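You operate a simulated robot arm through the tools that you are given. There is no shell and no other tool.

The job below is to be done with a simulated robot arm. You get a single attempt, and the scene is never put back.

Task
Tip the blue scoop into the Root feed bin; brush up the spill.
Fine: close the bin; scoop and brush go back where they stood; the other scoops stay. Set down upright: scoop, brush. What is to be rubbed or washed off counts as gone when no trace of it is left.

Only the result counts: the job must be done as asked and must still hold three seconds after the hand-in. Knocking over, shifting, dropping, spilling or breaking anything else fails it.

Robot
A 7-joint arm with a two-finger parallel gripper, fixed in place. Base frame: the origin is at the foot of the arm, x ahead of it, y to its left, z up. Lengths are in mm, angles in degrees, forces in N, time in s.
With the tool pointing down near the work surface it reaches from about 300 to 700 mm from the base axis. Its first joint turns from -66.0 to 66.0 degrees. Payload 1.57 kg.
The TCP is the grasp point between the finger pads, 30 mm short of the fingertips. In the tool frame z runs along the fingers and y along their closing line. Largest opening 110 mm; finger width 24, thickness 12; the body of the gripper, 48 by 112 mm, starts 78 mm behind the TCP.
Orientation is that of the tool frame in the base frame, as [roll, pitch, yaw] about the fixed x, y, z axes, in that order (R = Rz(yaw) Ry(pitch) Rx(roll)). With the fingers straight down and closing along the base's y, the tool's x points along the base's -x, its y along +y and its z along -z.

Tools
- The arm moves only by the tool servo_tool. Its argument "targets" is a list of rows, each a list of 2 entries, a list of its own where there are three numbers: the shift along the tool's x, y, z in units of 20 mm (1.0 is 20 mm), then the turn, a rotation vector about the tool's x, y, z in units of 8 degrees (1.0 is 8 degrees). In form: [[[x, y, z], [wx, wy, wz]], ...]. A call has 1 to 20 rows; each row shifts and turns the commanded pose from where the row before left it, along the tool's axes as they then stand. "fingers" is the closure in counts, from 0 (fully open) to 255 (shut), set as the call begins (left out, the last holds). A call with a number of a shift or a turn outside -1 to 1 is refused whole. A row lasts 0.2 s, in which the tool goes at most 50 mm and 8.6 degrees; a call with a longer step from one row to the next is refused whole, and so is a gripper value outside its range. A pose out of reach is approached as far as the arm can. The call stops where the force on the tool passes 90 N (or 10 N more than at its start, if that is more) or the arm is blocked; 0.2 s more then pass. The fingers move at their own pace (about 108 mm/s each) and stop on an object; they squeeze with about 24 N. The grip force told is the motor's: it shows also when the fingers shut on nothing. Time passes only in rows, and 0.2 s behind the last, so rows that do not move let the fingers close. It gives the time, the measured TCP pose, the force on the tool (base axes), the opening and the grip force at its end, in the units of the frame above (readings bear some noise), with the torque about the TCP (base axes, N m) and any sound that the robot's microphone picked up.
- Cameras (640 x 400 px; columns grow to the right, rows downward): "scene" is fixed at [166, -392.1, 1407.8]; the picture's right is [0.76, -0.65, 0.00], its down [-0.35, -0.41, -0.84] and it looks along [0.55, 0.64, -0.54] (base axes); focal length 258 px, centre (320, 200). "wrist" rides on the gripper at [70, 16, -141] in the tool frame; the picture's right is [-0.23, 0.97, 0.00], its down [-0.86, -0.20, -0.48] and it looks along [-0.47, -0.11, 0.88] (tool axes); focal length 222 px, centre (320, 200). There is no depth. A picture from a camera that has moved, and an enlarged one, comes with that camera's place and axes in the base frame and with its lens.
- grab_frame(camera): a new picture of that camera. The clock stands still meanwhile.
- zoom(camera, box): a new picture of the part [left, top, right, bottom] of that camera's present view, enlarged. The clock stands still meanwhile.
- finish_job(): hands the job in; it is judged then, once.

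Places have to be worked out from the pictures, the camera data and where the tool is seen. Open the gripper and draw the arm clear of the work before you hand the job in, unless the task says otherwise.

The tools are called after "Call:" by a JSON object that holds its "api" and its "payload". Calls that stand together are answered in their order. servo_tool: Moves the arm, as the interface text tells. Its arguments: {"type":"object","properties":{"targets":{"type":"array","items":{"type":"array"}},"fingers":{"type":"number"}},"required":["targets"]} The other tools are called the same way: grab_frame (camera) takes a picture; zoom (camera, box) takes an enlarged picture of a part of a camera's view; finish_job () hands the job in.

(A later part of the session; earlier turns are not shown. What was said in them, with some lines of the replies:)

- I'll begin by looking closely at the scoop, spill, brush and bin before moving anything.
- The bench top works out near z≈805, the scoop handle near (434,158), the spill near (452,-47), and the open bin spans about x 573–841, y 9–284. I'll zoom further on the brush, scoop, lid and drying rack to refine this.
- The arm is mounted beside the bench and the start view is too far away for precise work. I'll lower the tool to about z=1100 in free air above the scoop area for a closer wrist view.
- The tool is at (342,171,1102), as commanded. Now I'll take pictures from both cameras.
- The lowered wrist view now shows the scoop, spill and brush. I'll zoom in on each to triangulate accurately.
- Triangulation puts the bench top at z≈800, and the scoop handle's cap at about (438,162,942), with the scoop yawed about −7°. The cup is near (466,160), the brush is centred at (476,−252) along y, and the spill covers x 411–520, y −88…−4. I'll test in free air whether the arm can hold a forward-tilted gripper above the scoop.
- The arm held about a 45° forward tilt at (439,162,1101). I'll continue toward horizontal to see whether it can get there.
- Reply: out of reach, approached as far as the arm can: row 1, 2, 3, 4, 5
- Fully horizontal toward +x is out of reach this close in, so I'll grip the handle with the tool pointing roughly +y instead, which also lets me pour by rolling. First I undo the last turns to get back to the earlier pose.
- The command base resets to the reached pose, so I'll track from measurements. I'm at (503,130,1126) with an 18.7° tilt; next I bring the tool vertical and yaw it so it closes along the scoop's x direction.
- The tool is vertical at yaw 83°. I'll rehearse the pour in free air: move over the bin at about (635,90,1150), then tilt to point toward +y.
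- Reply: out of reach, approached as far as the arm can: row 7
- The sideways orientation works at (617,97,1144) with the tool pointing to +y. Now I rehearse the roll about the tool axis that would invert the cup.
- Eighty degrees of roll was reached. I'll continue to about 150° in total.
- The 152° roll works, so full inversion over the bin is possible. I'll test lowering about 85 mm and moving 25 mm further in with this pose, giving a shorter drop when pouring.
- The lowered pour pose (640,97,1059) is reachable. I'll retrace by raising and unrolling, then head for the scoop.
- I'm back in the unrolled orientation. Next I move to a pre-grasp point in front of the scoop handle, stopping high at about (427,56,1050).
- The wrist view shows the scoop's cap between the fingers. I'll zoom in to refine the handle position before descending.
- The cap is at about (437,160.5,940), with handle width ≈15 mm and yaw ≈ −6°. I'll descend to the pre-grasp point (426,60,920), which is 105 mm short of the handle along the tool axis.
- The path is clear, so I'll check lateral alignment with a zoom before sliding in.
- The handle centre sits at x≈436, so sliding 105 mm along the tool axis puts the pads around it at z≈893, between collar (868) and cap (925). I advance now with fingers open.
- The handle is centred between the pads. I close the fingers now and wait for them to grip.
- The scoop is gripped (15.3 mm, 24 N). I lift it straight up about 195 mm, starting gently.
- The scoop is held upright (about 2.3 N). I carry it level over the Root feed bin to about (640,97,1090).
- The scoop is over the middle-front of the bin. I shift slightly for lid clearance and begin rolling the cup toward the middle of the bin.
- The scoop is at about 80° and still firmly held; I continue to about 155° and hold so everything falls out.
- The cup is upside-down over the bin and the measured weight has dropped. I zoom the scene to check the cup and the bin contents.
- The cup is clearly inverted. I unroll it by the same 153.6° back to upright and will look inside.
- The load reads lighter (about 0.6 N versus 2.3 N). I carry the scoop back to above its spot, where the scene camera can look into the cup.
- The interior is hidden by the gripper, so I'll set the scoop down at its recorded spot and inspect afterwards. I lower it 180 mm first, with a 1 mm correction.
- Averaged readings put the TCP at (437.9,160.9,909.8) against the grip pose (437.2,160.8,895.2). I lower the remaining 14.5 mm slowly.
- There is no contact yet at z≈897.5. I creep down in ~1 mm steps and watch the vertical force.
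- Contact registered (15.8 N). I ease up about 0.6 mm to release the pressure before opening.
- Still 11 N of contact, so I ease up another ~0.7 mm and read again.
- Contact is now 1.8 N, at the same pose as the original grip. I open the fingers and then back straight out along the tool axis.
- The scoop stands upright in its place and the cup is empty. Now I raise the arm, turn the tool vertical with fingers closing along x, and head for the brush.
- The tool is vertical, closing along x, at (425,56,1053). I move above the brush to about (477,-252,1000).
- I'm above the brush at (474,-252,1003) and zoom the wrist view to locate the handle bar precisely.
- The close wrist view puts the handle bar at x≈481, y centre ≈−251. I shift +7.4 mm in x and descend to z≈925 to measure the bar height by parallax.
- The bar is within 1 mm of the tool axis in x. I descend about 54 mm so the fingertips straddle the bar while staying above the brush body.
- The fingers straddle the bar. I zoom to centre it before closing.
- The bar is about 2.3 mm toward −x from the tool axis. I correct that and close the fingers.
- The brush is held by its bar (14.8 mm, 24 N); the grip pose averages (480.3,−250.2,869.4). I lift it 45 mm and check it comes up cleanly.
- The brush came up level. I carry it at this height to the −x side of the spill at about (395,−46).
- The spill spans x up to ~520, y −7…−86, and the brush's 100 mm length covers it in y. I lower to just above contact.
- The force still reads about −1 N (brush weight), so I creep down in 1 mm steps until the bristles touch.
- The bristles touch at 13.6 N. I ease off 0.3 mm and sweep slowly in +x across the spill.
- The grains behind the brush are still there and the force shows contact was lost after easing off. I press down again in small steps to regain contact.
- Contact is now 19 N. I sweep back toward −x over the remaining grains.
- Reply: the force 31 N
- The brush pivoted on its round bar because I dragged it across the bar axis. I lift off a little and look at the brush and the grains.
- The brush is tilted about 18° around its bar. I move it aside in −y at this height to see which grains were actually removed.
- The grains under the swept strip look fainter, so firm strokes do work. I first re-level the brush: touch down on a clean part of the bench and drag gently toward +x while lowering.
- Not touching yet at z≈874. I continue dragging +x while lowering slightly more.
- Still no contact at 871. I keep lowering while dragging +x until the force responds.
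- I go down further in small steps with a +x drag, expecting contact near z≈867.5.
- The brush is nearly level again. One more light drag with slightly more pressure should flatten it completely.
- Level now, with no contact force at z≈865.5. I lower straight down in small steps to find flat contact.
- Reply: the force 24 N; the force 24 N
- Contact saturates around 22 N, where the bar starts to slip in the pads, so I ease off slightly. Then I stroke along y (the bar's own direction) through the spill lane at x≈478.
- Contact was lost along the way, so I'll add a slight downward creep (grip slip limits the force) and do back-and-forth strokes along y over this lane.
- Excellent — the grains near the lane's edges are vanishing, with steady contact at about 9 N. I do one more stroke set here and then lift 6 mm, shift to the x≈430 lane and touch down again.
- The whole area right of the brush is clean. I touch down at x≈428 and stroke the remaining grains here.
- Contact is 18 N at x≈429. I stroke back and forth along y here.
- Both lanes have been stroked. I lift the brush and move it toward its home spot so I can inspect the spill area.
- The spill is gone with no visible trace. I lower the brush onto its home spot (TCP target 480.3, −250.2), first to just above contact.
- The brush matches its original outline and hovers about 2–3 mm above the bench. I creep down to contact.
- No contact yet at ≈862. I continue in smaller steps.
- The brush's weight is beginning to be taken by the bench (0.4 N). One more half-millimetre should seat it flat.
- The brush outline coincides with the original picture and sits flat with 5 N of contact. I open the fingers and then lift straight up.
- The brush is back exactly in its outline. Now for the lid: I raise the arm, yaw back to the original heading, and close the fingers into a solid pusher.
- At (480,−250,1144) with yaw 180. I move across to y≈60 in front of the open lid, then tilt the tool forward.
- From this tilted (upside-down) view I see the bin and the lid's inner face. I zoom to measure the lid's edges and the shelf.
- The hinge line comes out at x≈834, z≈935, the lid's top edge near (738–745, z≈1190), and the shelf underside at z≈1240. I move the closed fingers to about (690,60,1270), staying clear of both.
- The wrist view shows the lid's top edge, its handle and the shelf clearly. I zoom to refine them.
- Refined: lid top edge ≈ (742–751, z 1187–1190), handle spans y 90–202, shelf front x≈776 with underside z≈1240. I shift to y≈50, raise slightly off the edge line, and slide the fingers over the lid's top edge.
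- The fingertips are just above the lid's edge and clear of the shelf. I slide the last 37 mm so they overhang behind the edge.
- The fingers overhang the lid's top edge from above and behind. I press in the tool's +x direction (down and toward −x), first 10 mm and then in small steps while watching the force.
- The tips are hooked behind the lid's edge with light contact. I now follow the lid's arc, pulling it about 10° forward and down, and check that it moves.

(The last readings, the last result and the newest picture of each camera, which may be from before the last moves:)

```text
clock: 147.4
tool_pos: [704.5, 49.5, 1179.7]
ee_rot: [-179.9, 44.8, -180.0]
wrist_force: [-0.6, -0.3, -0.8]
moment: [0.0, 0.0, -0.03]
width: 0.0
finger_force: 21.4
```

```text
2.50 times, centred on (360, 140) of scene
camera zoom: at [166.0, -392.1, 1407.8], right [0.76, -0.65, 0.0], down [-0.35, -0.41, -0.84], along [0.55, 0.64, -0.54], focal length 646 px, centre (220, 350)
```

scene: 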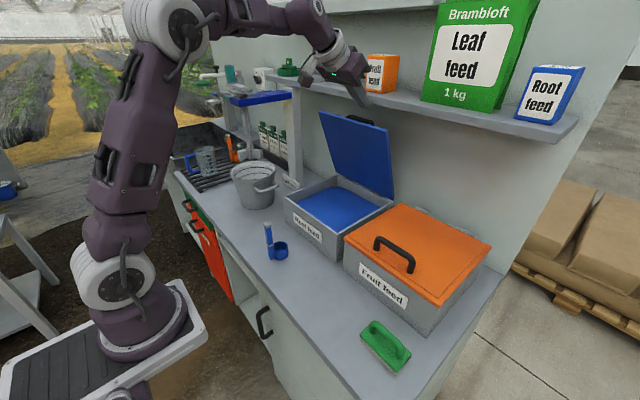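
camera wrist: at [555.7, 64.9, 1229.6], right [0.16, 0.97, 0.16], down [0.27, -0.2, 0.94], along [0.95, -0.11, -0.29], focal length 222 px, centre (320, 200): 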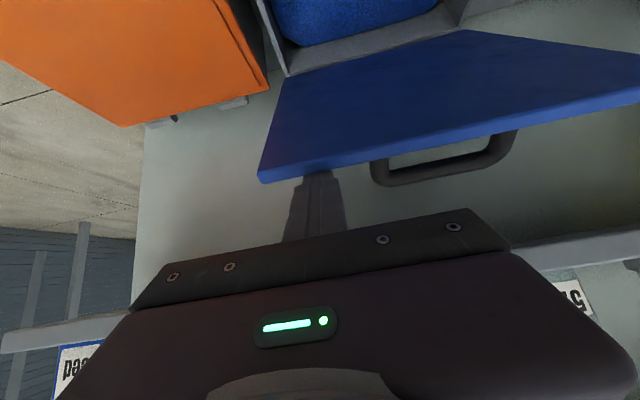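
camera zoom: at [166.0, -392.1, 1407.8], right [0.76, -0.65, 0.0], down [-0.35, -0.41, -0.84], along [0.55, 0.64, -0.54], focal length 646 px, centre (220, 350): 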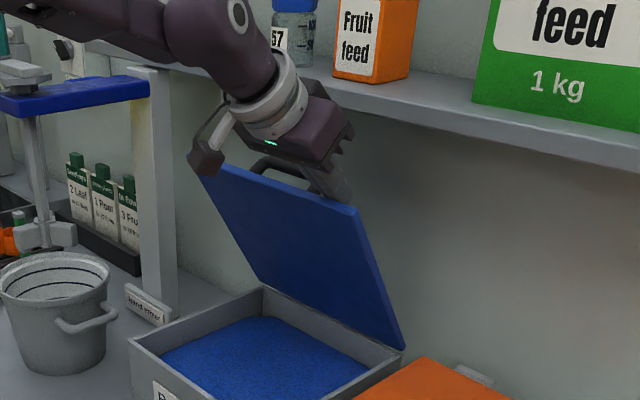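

The lid follows smoothly at about 60° with little force. I continue along the arc another 20°.

Call:
{"api": "servo_tool", "payload": {"targets": [[[0.47, 0, -0.08], [0, 0, 0]], [[0.47, 0, -0.08], [0, 0, 0]], [[0.47, 0, -0.08], [0, 0, 0]], [[0.47, 0, -0.08], [0, 0, 0]], [[0.47, 0, -0.08], [0, 0, 0]], [[0.47, 0, 0], [0, 0, 0]], [[0.47, 0, 0], [0, 0, 0]], [[0.47, 0, 0], [0, 0, 0]], [[0.47, 0, 0], [0, 0, 0]], [[0.47, 0, 0], [0, 0, 0]], [[0, 0, 0], [0, 0, 0]]]}}

Call:
{"api": "grab_frame", "payload": {"camera": "wrist"}}

Call:
{"api": "zoom", "payload": {"camera": "scene", "box": [260, 80, 420, 240]}}

```text
clock: 149.8
tool_pos: [631.9, 49.9, 1118.9]
ee_rot: [-180.0, 44.8, -180.0]
wrist_force: [0.1, -0.5, 0.3]
moment: [-0.01, -0.01, 0.0]
width: 0.2
finger_force: 22.2
```

```text
taken
camera wrist: at [482.6, 65.3, 1169.7], right [0.16, 0.97, 0.16], down [0.27, -0.2, 0.94], along [0.95, -0.11, -0.29], focal length 222 px, centre (320, 200)
```

wrist: 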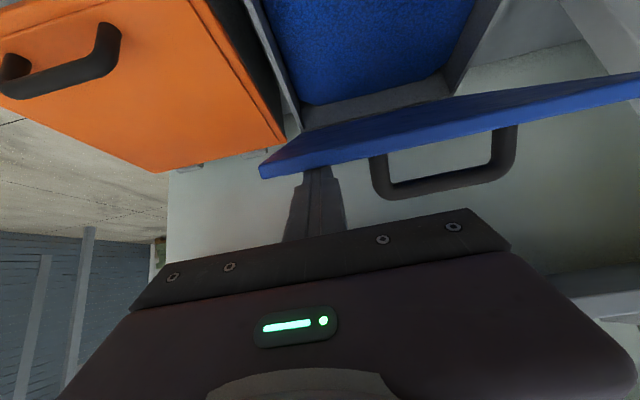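

```text
2.50 times, centred on (340, 160) of scene
camera zoom: at [166.0, -392.1, 1407.8], right [0.76, -0.65, 0.0], down [-0.35, -0.41, -0.84], along [0.55, 0.64, -0.54], focal length 646 px, centre (270, 300)
```

zoom: 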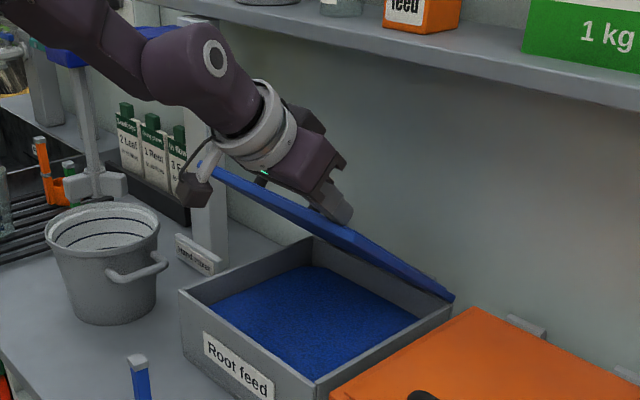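

The lid is at about 40° and follows gently. I continue down its arc to about 20°.

Call:
{"api": "servo_tool", "payload": {"targets": [[[0.478, 0, 0.088], [0, 0, 0]], [[0.478, 0, 0.088], [0, 0, 0]], [[0.478, 0, 0.088], [0, 0, 0]], [[0.478, 0, 0.088], [0, 0, 0]], [[0.5, 0, 0.181], [0, 0, 0]], [[0.5, 0, 0.181], [0, 0, 0]], [[0.5, 0, 0.181], [0, 0, 0]], [[0.5, 0, 0.181], [0, 0, 0]], [[0, 0, 0], [0, 0, 0]]]}}

Call:
{"api": "grab_frame", "payload": {"camera": "wrist"}}

Call:
{"api": "zoom", "payload": {"camera": "scene", "box": [260, 100, 420, 260]}}

```text
clock: 151.8
tool_pos: [590.3, 48.6, 1048.4]
ee_rot: [180.0, 44.9, -180.0]
wrist_force: [0.2, -0.9, -0.1]
moment: [-0.03, 0.01, -0.04]
width: 0.0
finger_force: 21.4
```

```text
taken
camera wrist: at [442.6, 64.9, 1099.4], right [0.16, 0.97, 0.16], down [0.27, -0.2, 0.94], along [0.95, -0.11, -0.29], focal length 222 px, centre (320, 200)
```

wrist: 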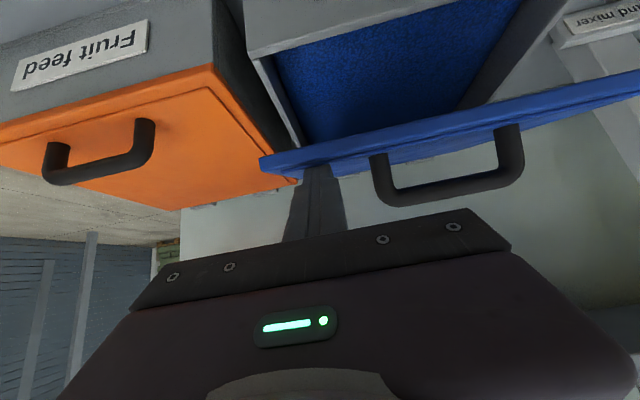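

```text
2.50 times, centred on (340, 180) of scene
camera zoom: at [166.0, -392.1, 1407.8], right [0.76, -0.65, 0.0], down [-0.35, -0.41, -0.84], along [0.55, 0.64, -0.54], focal length 646 px, centre (270, 250)
```

zoom: 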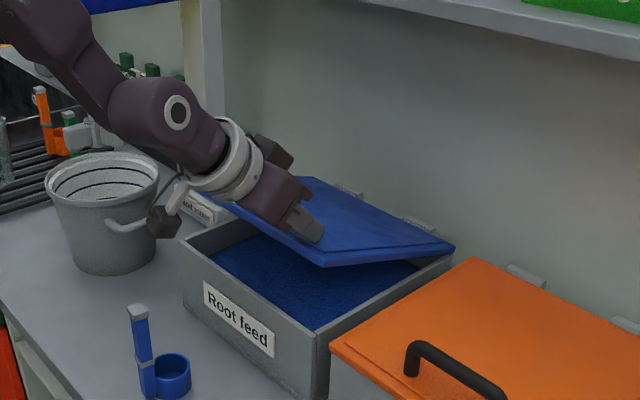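

The lid is at about 20°. I continue down to nearly closed.

Call:
{"api": "servo_tool", "payload": {"targets": [[[0.46, 0, 0.265], [0, 0, 0]], [[0.46, 0, 0.265], [0, 0, 0]], [[0.46, 0, 0.265], [0, 0, 0]], [[0.46, 0, 0.265], [0, 0, 0]], [[0.3, 0, 0.23], [0, 0, 0]], [[0, 0, 0], [0, 0, 0]]]}}

Call:
{"api": "grab_frame", "payload": {"camera": "wrist"}}

Call:
{"api": "zoom", "payload": {"camera": "scene", "box": [260, 120, 420, 280]}}

```text
clock: 153.2
tool_pos: [578.3, 50.7, 999.7]
ee_rot: [-179.9, 44.9, -180.0]
wrist_force: [0.5, -0.2, -0.1]
moment: [-0.02, 0.0, -0.03]
width: 0.1
finger_force: 21.3
```

```text
taken
camera wrist: at [429.6, 65.8, 1050.8], right [0.16, 0.97, 0.16], down [0.27, -0.2, 0.94], along [0.95, -0.11, -0.29], focal length 222 px, centre (320, 200)
```

wrist: 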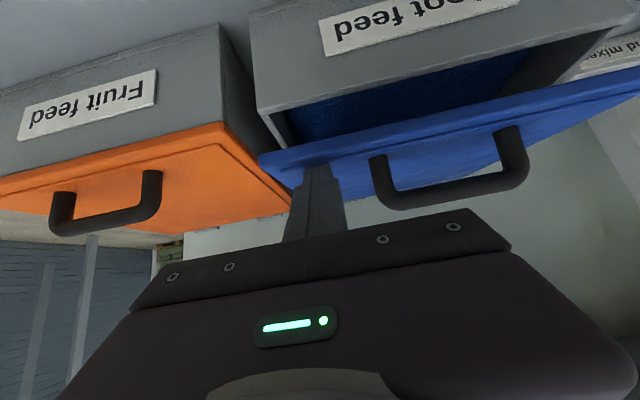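

```text
2.50 times, centred on (340, 200) of scene
camera zoom: at [166.0, -392.1, 1407.8], right [0.76, -0.65, 0.0], down [-0.35, -0.41, -0.84], along [0.55, 0.64, -0.54], focal length 646 px, centre (270, 200)
```

zoom: 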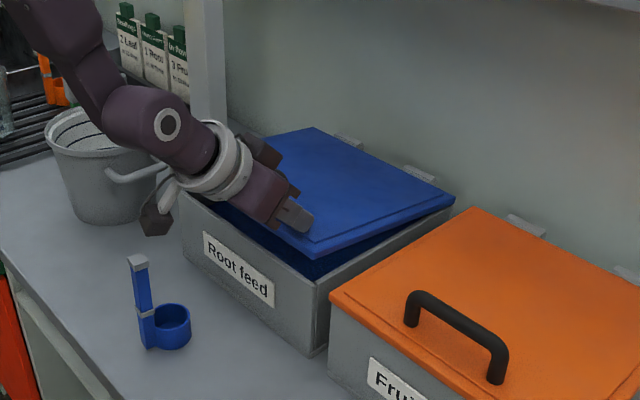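

The lid is at about 8°. I press down the remaining ~20 mm in steps until the force shows it is fully closed.

Call:
{"api": "servo_tool", "payload": {"targets": [[[0.3, 0, 0.28], [0, 0, 0]], [[0.3, 0, 0.28], [0, 0, 0]], [[0, 0, 0], [0, 0, 0]]]}}

Call:
{"api": "servo_tool", "payload": {"targets": [[[0.1, 0, 0.1], [0, 0, 0]], [[0.1, 0, 0.1], [0, 0, 0]], [[0, 0, 0], [0, 0, 0]]]}}

Call:
{"api": "zoom", "payload": {"camera": "scene", "box": [260, 120, 420, 280]}}

```text
clock: 154.0
tool_pos: [578.0, 48.4, 985.1]
ee_rot: [-180.0, 44.7, -179.9]
wrist_force: [-0.5, 0.2, -0.5]
moment: [-0.01, 0.01, 0.0]
width: 0.0
finger_force: 21.4
```

```text
clock: 154.8
tool_pos: [577.0, 49.2, 976.9]
ee_rot: [180.0, 44.9, -180.0]
wrist_force: [0.4, 0.2, 0.0]
moment: [-0.03, 0.0, 0.02]
width: 0.1
finger_force: 20.7
```

```text
2.50 times, centred on (340, 200) of scene
camera zoom: at [166.0, -392.1, 1407.8], right [0.76, -0.65, 0.0], down [-0.35, -0.41, -0.84], along [0.55, 0.64, -0.54], focal length 646 px, centre (270, 200)
```

zoom: 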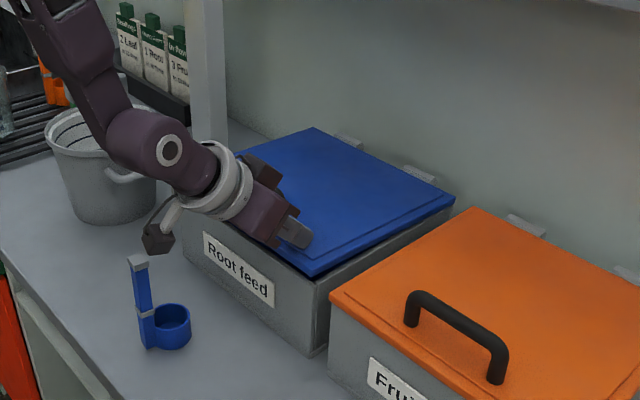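

Almost shut. I continue in small steps until contact force rises.

Call:
{"api": "servo_tool", "payload": {"targets": [[[0.1, 0, 0.1], [0, 0, 0]], [[0.1, 0, 0.1], [0, 0, 0]], [[0, 0, 0], [0, 0, 0]]]}}

Call:
{"api": "servo_tool", "payload": {"targets": [[[0.07, 0, 0.07], [0, 0, 0]], [[0.07, 0, 0.07], [0, 0, 0]], [[0, 0, 0], [0, 0, 0]]]}}

Call:
{"api": "zoom", "payload": {"camera": "scene", "box": [280, 150, 400, 270]}}

```text
clock: 155.6
tool_pos: [578.2, 50.1, 974.1]
ee_rot: [-180.0, 44.9, 179.9]
wrist_force: [0.3, -0.3, 0.2]
moment: [-0.01, 0.0, 0.0]
width: 0.0
finger_force: 21.7
```

```text
clock: 156.4
tool_pos: [578.2, 50.7, 969.4]
ee_rot: [180.0, 45.0, -179.9]
wrist_force: [0.2, 0.3, 0.3]
moment: [0.02, -0.01, -0.02]
width: 0.0
finger_force: 21.0
```

```text
3.33 times, centred on (340, 210) of scene
camera zoom: at [166.0, -392.1, 1407.8], right [0.76, -0.65, 0.0], down [-0.35, -0.41, -0.84], along [0.55, 0.64, -0.54], focal length 862 px, centre (253, 167)
```

zoom: 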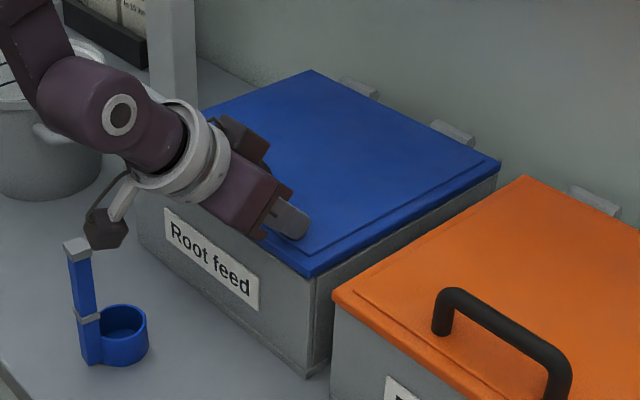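

It looks shut, but the force is still near zero. I press a few millimetres more to confirm it is seated.

Call:
{"api": "servo_tool", "payload": {"targets": [[[0.06, 0, 0.06], [0, 0, 0]], [[0.06, 0, 0.06], [0, 0, 0]], [[0, 0, 0], [0, 0, 0]]]}}

Call:
{"api": "servo_tool", "payload": {"targets": [[[0.05, 0, 0.05], [0, 0, 0]], [[0.05, 0, 0.05], [0, 0, 0]], [[0, 0, 0], [0, 0, 0]]]}}

Call:
{"api": "zoom", "payload": {"camera": "scene", "box": [280, 150, 400, 270]}}

Call:
{"api": "grab_frame", "payload": {"camera": "wrist"}}

```text
clock: 157.2
tool_pos: [577.8, 51.0, 964.5]
ee_rot: [180.0, 44.8, 180.0]
wrist_force: [0.5, -0.3, 0.3]
moment: [0.0, 0.02, 0.02]
width: 0.0
finger_force: 21.0
```

```text
clock: 158.0
tool_pos: [579.4, 50.6, 963.2]
ee_rot: [179.9, 45.2, 180.0]
wrist_force: [-9.2, -2.1, 31.4]
moment: [-0.06, -0.15, -0.2]
width: 0.0
finger_force: 21.6
```

```text
3.33 times, centred on (340, 210) of scene
camera zoom: at [165.1, -392.2, 1407.9], right [0.76, -0.65, 0.0], down [-0.35, -0.41, -0.84], along [0.55, 0.64, -0.54], focal length 862 px, centre (253, 167)
```

zoom: 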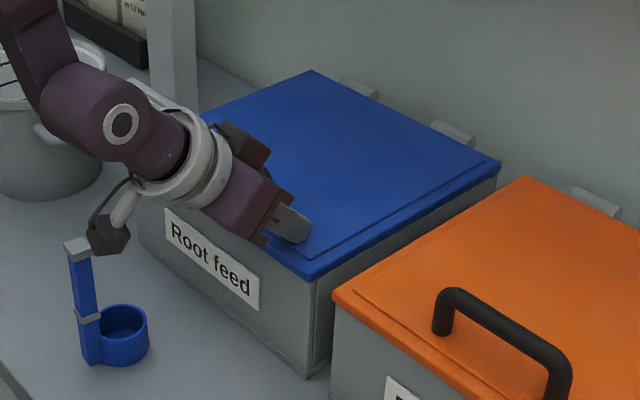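

```text
taken
camera wrist: at [430.6, 65.8, 1012.9], right [0.16, 0.97, 0.16], down [0.26, -0.2, 0.94], along [0.95, -0.11, -0.29], focal length 222 px, centre (320, 200)
```

wrist: 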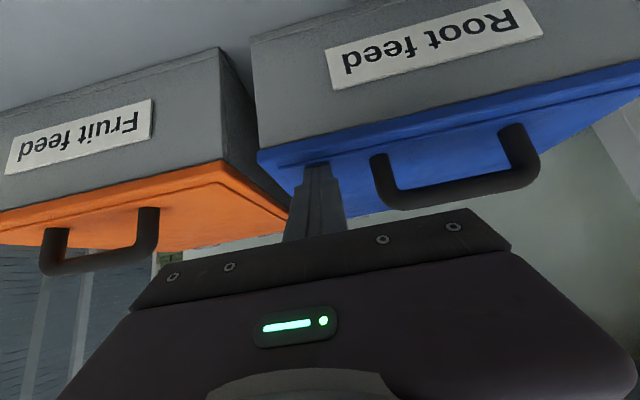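

The press gives 31 N, so the lid is fully seated. I retreat straight up, away from the lid.

Call:
{"api": "servo_tool", "payload": {"targets": [[[-0.3, 0, -0.3], [0, 0, 0]], [[-0.66, 0, -0.665], [0, 0, 0]], [[-0.66, 0, -0.665], [0, 0, 0]], [[-0.66, 0, -0.665], [0, 0, 0]], [[-0.66, 0, -0.665], [0, 0, 0]], [[-0.66, 0, -0.665], [0, 0, 0]], [[-0.66, 0, -0.665], [0, 0, 0]], [[-0.66, 0, -0.665], [0, 0, 0]], [[-0.66, 0, -0.665], [0, 0, 0]], [[0, 0, 0], [0, 0, 0]]]}}

Call:
{"api": "grab_frame", "payload": {"camera": "scene"}}

Call:
{"api": "grab_frame", "payload": {"camera": "wrist"}}

```text
clock: 160.2
tool_pos: [577.8, 50.0, 1120.9]
ee_rot: [-180.0, 44.8, 180.0]
wrist_force: [-0.1, -0.2, -0.2]
moment: [0.0, -0.03, -0.01]
width: 0.2
finger_force: 21.5
```

```text
taken
```

scene: 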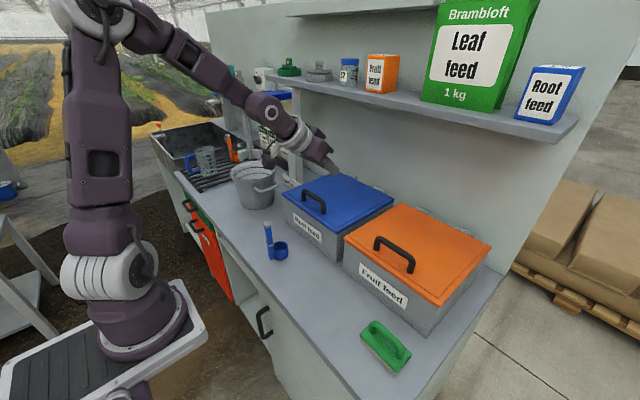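

```text
taken
camera wrist: at [429.3, 64.7, 1170.9], right [0.16, 0.97, 0.16], down [0.27, -0.2, 0.94], along [0.95, -0.11, -0.29], focal length 222 px, centre (320, 200)
```

wrist: 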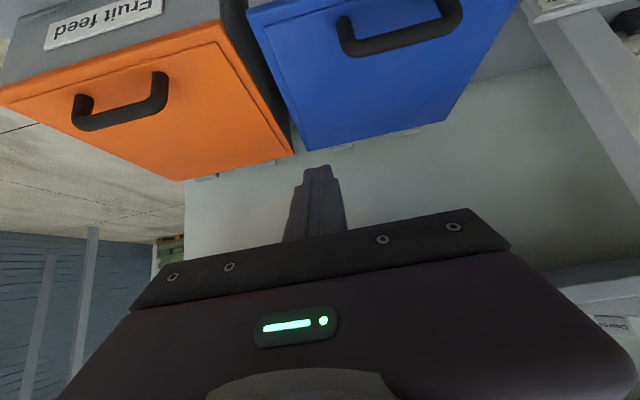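

The lid stays shut. I untilt the tool, open the fingers and move back for a final check of the bench from above.

Call:
{"api": "servo_tool", "payload": {"targets": [[[0, 0, 0], [0, 1, 0]], [[0, 0, 0], [0, 1, 0]], [[0, 0, 0], [0, 1, 0]], [[0, 0, 0], [0, 1, 0]], [[0, 0, 0], [0, 1, 0]], [[0, 0, 0], [0, 0.6, 0]], [[1, -0.6, -0.3], [0, 0, 0]], [[1, -0.6, -0.3], [0, 0, 0]], [[1, -0.6, -0.3], [0, 0, 0]], [[1, -0.6, -0.3], [0, 0, 0]], [[1, -0.6, -0.3], [0, 0, 0]], [[1, -0.6, -0.3], [0, 0, 0]], [[1, -0.6, -0.3], [0, 0, 0]], [[0.9, 0, 0], [0, 0, 0]], [[0.9, 0, 0], [0, 0, 0]], [[0, 0, 0], [0, 0, 0]]], "fingers": 0}}

Call:
{"api": "grab_frame", "payload": {"camera": "wrist"}}

Call:
{"api": "grab_frame", "payload": {"camera": "scene"}}

Call:
{"api": "zoom", "payload": {"camera": "scene", "box": [255, 215, 305, 265]}}

Call:
{"api": "zoom", "payload": {"camera": "scene", "box": [290, 275, 350, 320]}}

Call:
{"api": "zoom", "payload": {"camera": "scene", "box": [345, 310, 425, 380]}}

```text
clock: 163.6
tool_pos: [401.8, -33.4, 1159.6]
ee_rot: [180.0, 0.1, -179.9]
wrist_force: [0.0, 0.0, 0.3]
moment: [0.01, -0.01, 0.04]
width: 109.9
finger_force: 0.0
```

```text
taken
camera wrist: at [332.7, -18.4, 1301.8], right [0.23, 0.97, 0.0], down [0.85, -0.2, 0.48], along [0.47, -0.11, -0.88], focal length 222 px, centre (320, 200)
```

wrist: 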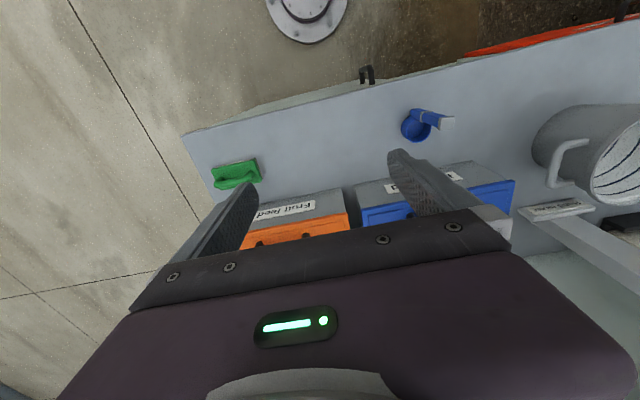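

```text
taken
```

scene: 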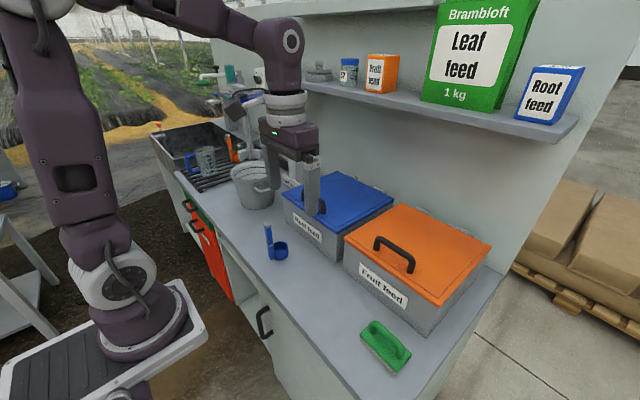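

```text
8.00 times, centred on (280, 240) of scene
camera zoom: at [166.0, -392.1, 1407.8], right [0.76, -0.65, 0.0], down [-0.35, -0.41, -0.84], along [0.55, 0.64, -0.54], focal length 2068 px, centre (640, -120)
```

zoom: 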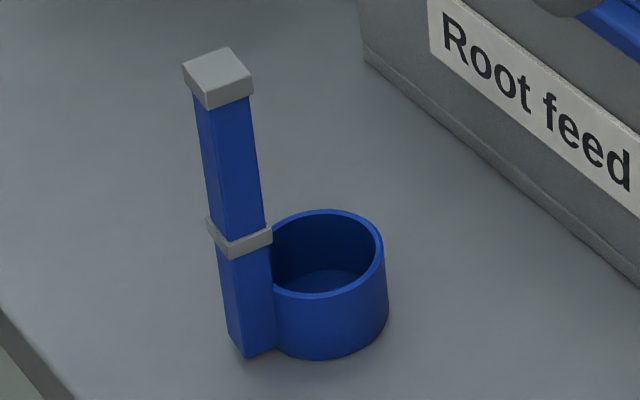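

```text
8.89 times, centred on (320, 298) of scene
camera zoom: at [166.0, -392.1, 1407.8], right [0.76, -0.65, 0.0], down [-0.35, -0.41, -0.84], along [0.55, 0.64, -0.54], focal length 2297 px, centre (320, -667)
```

zoom: 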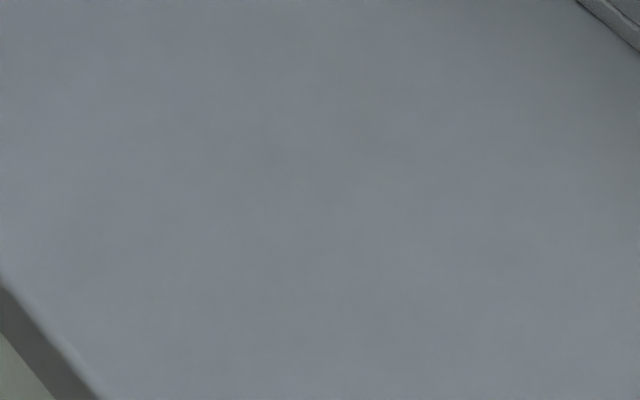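

```text
5.71 times, centred on (385, 345) of scene
camera zoom: at [166.0, -392.1, 1407.8], right [0.76, -0.65, 0.0], down [-0.35, -0.41, -0.84], along [0.55, 0.64, -0.54], focal length 1477 px, centre (-51, -629)
```

zoom: 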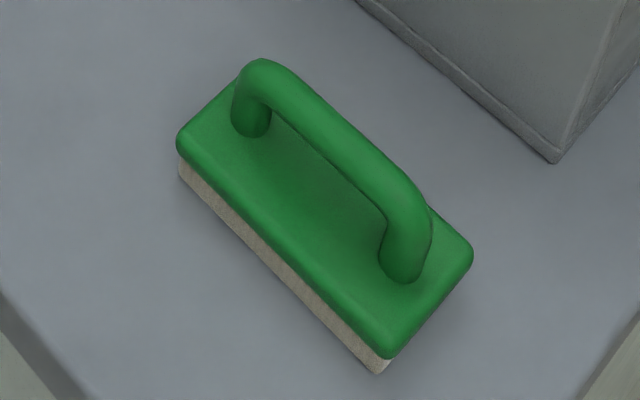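

The scoop is upright, empty and in its original outline, the brush is in place, and the lid is closed. I take a final close look at the former spill area and around the bin for any residue.

Call:
{"api": "zoom", "payload": {"camera": "wrist", "box": [265, 110, 385, 190]}}

Call:
{"api": "zoom", "payload": {"camera": "scene", "box": [300, 280, 340, 310]}}

Call:
{"api": "zoom", "payload": {"camera": "scene", "box": [270, 160, 430, 280]}}

Call:
{"api": "zoom", "payload": {"camera": "scene", "box": [150, 90, 310, 220]}}

```text
5.00 times, centred on (325, 150) of wrist
camera zoom: at [332.7, -18.4, 1301.8], right [0.23, 0.97, 0.0], down [0.85, -0.2, 0.48], along [0.47, -0.11, -0.88], focal length 1111 px, centre (295, 450)
```

zoom: 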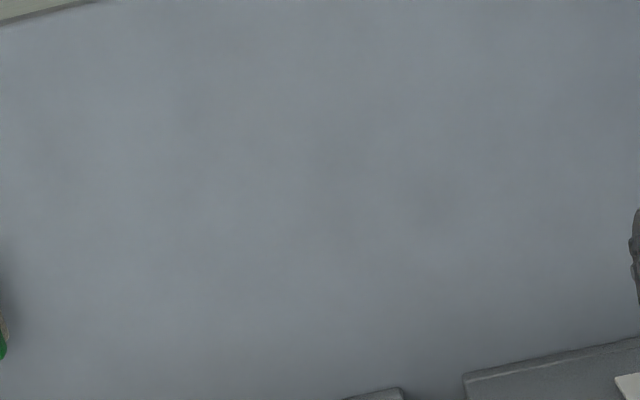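

```text
13.33 times, centred on (320, 295) of scene
camera zoom: at [166.0, -392.1, 1407.8], right [0.76, -0.65, 0.0], down [-0.35, -0.41, -0.84], along [0.55, 0.64, -0.54], focal length 3446 px, centre (320, -1067)
```

zoom: 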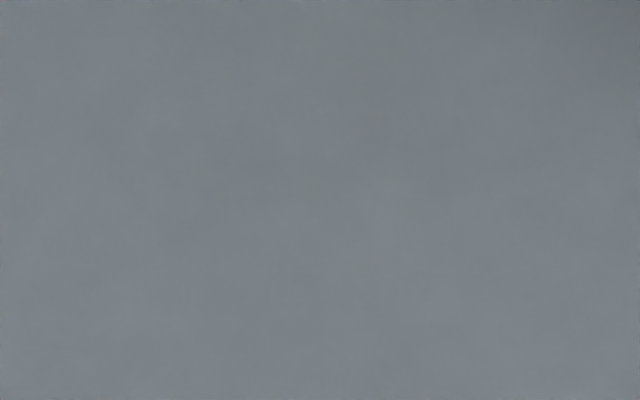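

```text
3.33 times, centred on (350, 220) of scene
camera zoom: at [166.0, -392.1, 1407.8], right [0.76, -0.65, 0.0], down [-0.35, -0.41, -0.84], along [0.55, 0.64, -0.54], focal length 862 px, centre (220, 133)
```

zoom: 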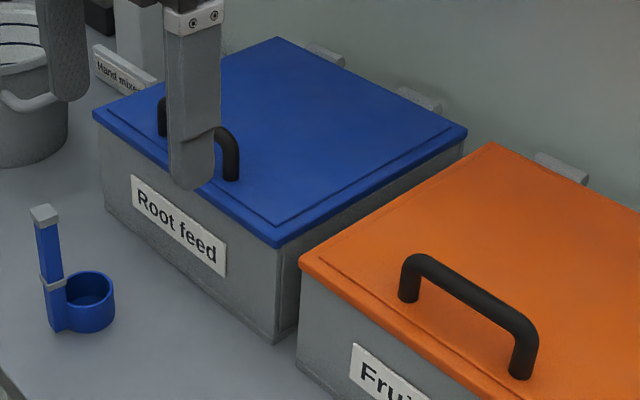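

```text
3.08 times, centred on (230, 155) of scene
camera zoom: at [166.0, -392.1, 1407.8], right [0.76, -0.65, 0.0], down [-0.35, -0.41, -0.84], along [0.55, 0.64, -0.54], focal length 795 px, centre (597, 338)
```

zoom: 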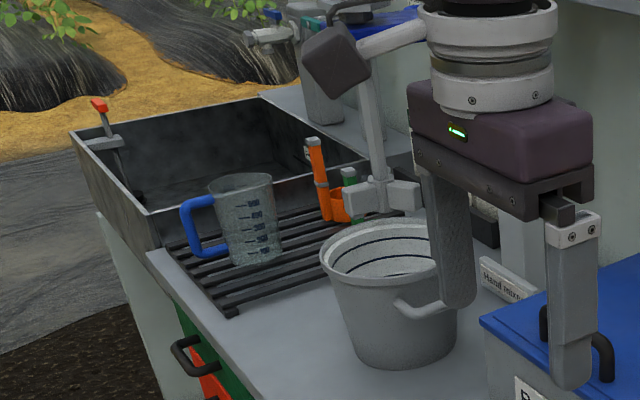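

No residue anywhere, the lid is fully closed, and the other scoops, mug and bucket are untouched. I raise the arm back near its starting pose, gripper open, to be well clear.

Call:
{"api": "servo_tool", "payload": {"targets": [[[0.36, 0, -0.8], [0, 0, 0]], [[0.36, 0.9, -0.8], [0, 0, 0]], [[0.36, 0.9, -0.8], [0, 0, 0]], [[0.36, 0.9, -0.8], [0, 0, 0]], [[0.36, 0.9, -0.8], [0, 0, 0]], [[0.36, 0.9, -0.8], [0, 0, 0]], [[0.36, 0.9, -0.8], [0, 0, 0]], [[0.36, 0.9, -0.8], [0, 0, 0]], [[0, 0, 0], [0, 0, 0]], [[0, 0, 0], [0, 0, 0]]], "fingers": 0}}

Call:
{"api": "grab_frame", "payload": {"camera": "scene"}}

```text
clock: 165.8
tool_pos: [344.8, 91.9, 1289.5]
ee_rot: [180.0, 0.0, -179.9]
wrist_force: [-0.3, 1.0, -0.8]
moment: [0.01, 0.0, -0.01]
width: 110.2
finger_force: 0.0
```

```text
taken
```

scene: 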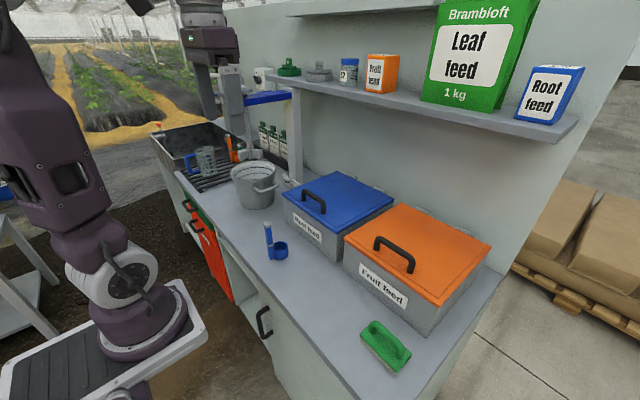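

The scoop is emptied and back in place upright, the spill is gone, the brush is back in place, and the Root feed bin is closed. The arm is clear with the gripper open, so I hand the job in.

Call:
{"api": "finish_job", "payload": {}}

```text
The job is handed in.
```

The job is done and handed in; the result of the judging has not come back.

- **Scoop:** I tipped the blue scoop over the Root feed bin, and close-ups show the cup empty. It stands upright where it was.
- **Spill:** I brushed the grains off the bench. Close-ups from both cameras show no trace left.
- **Brush:** it is back flat where it was, matching its outline in the first pictures.
- **Bin:** the Root feed lid is closed. It took a 31 N push at the end without giving, and it stayed shut.
- **Other things:** the orange and green scoops, the mug and the bucket look untouched, and the Fruit feed bin is still closed.

The first brush stroke tilted the brush in the gripper. I levelled it on a clean part of the bench and switched to strokes along its handle, and those cleared the spill.
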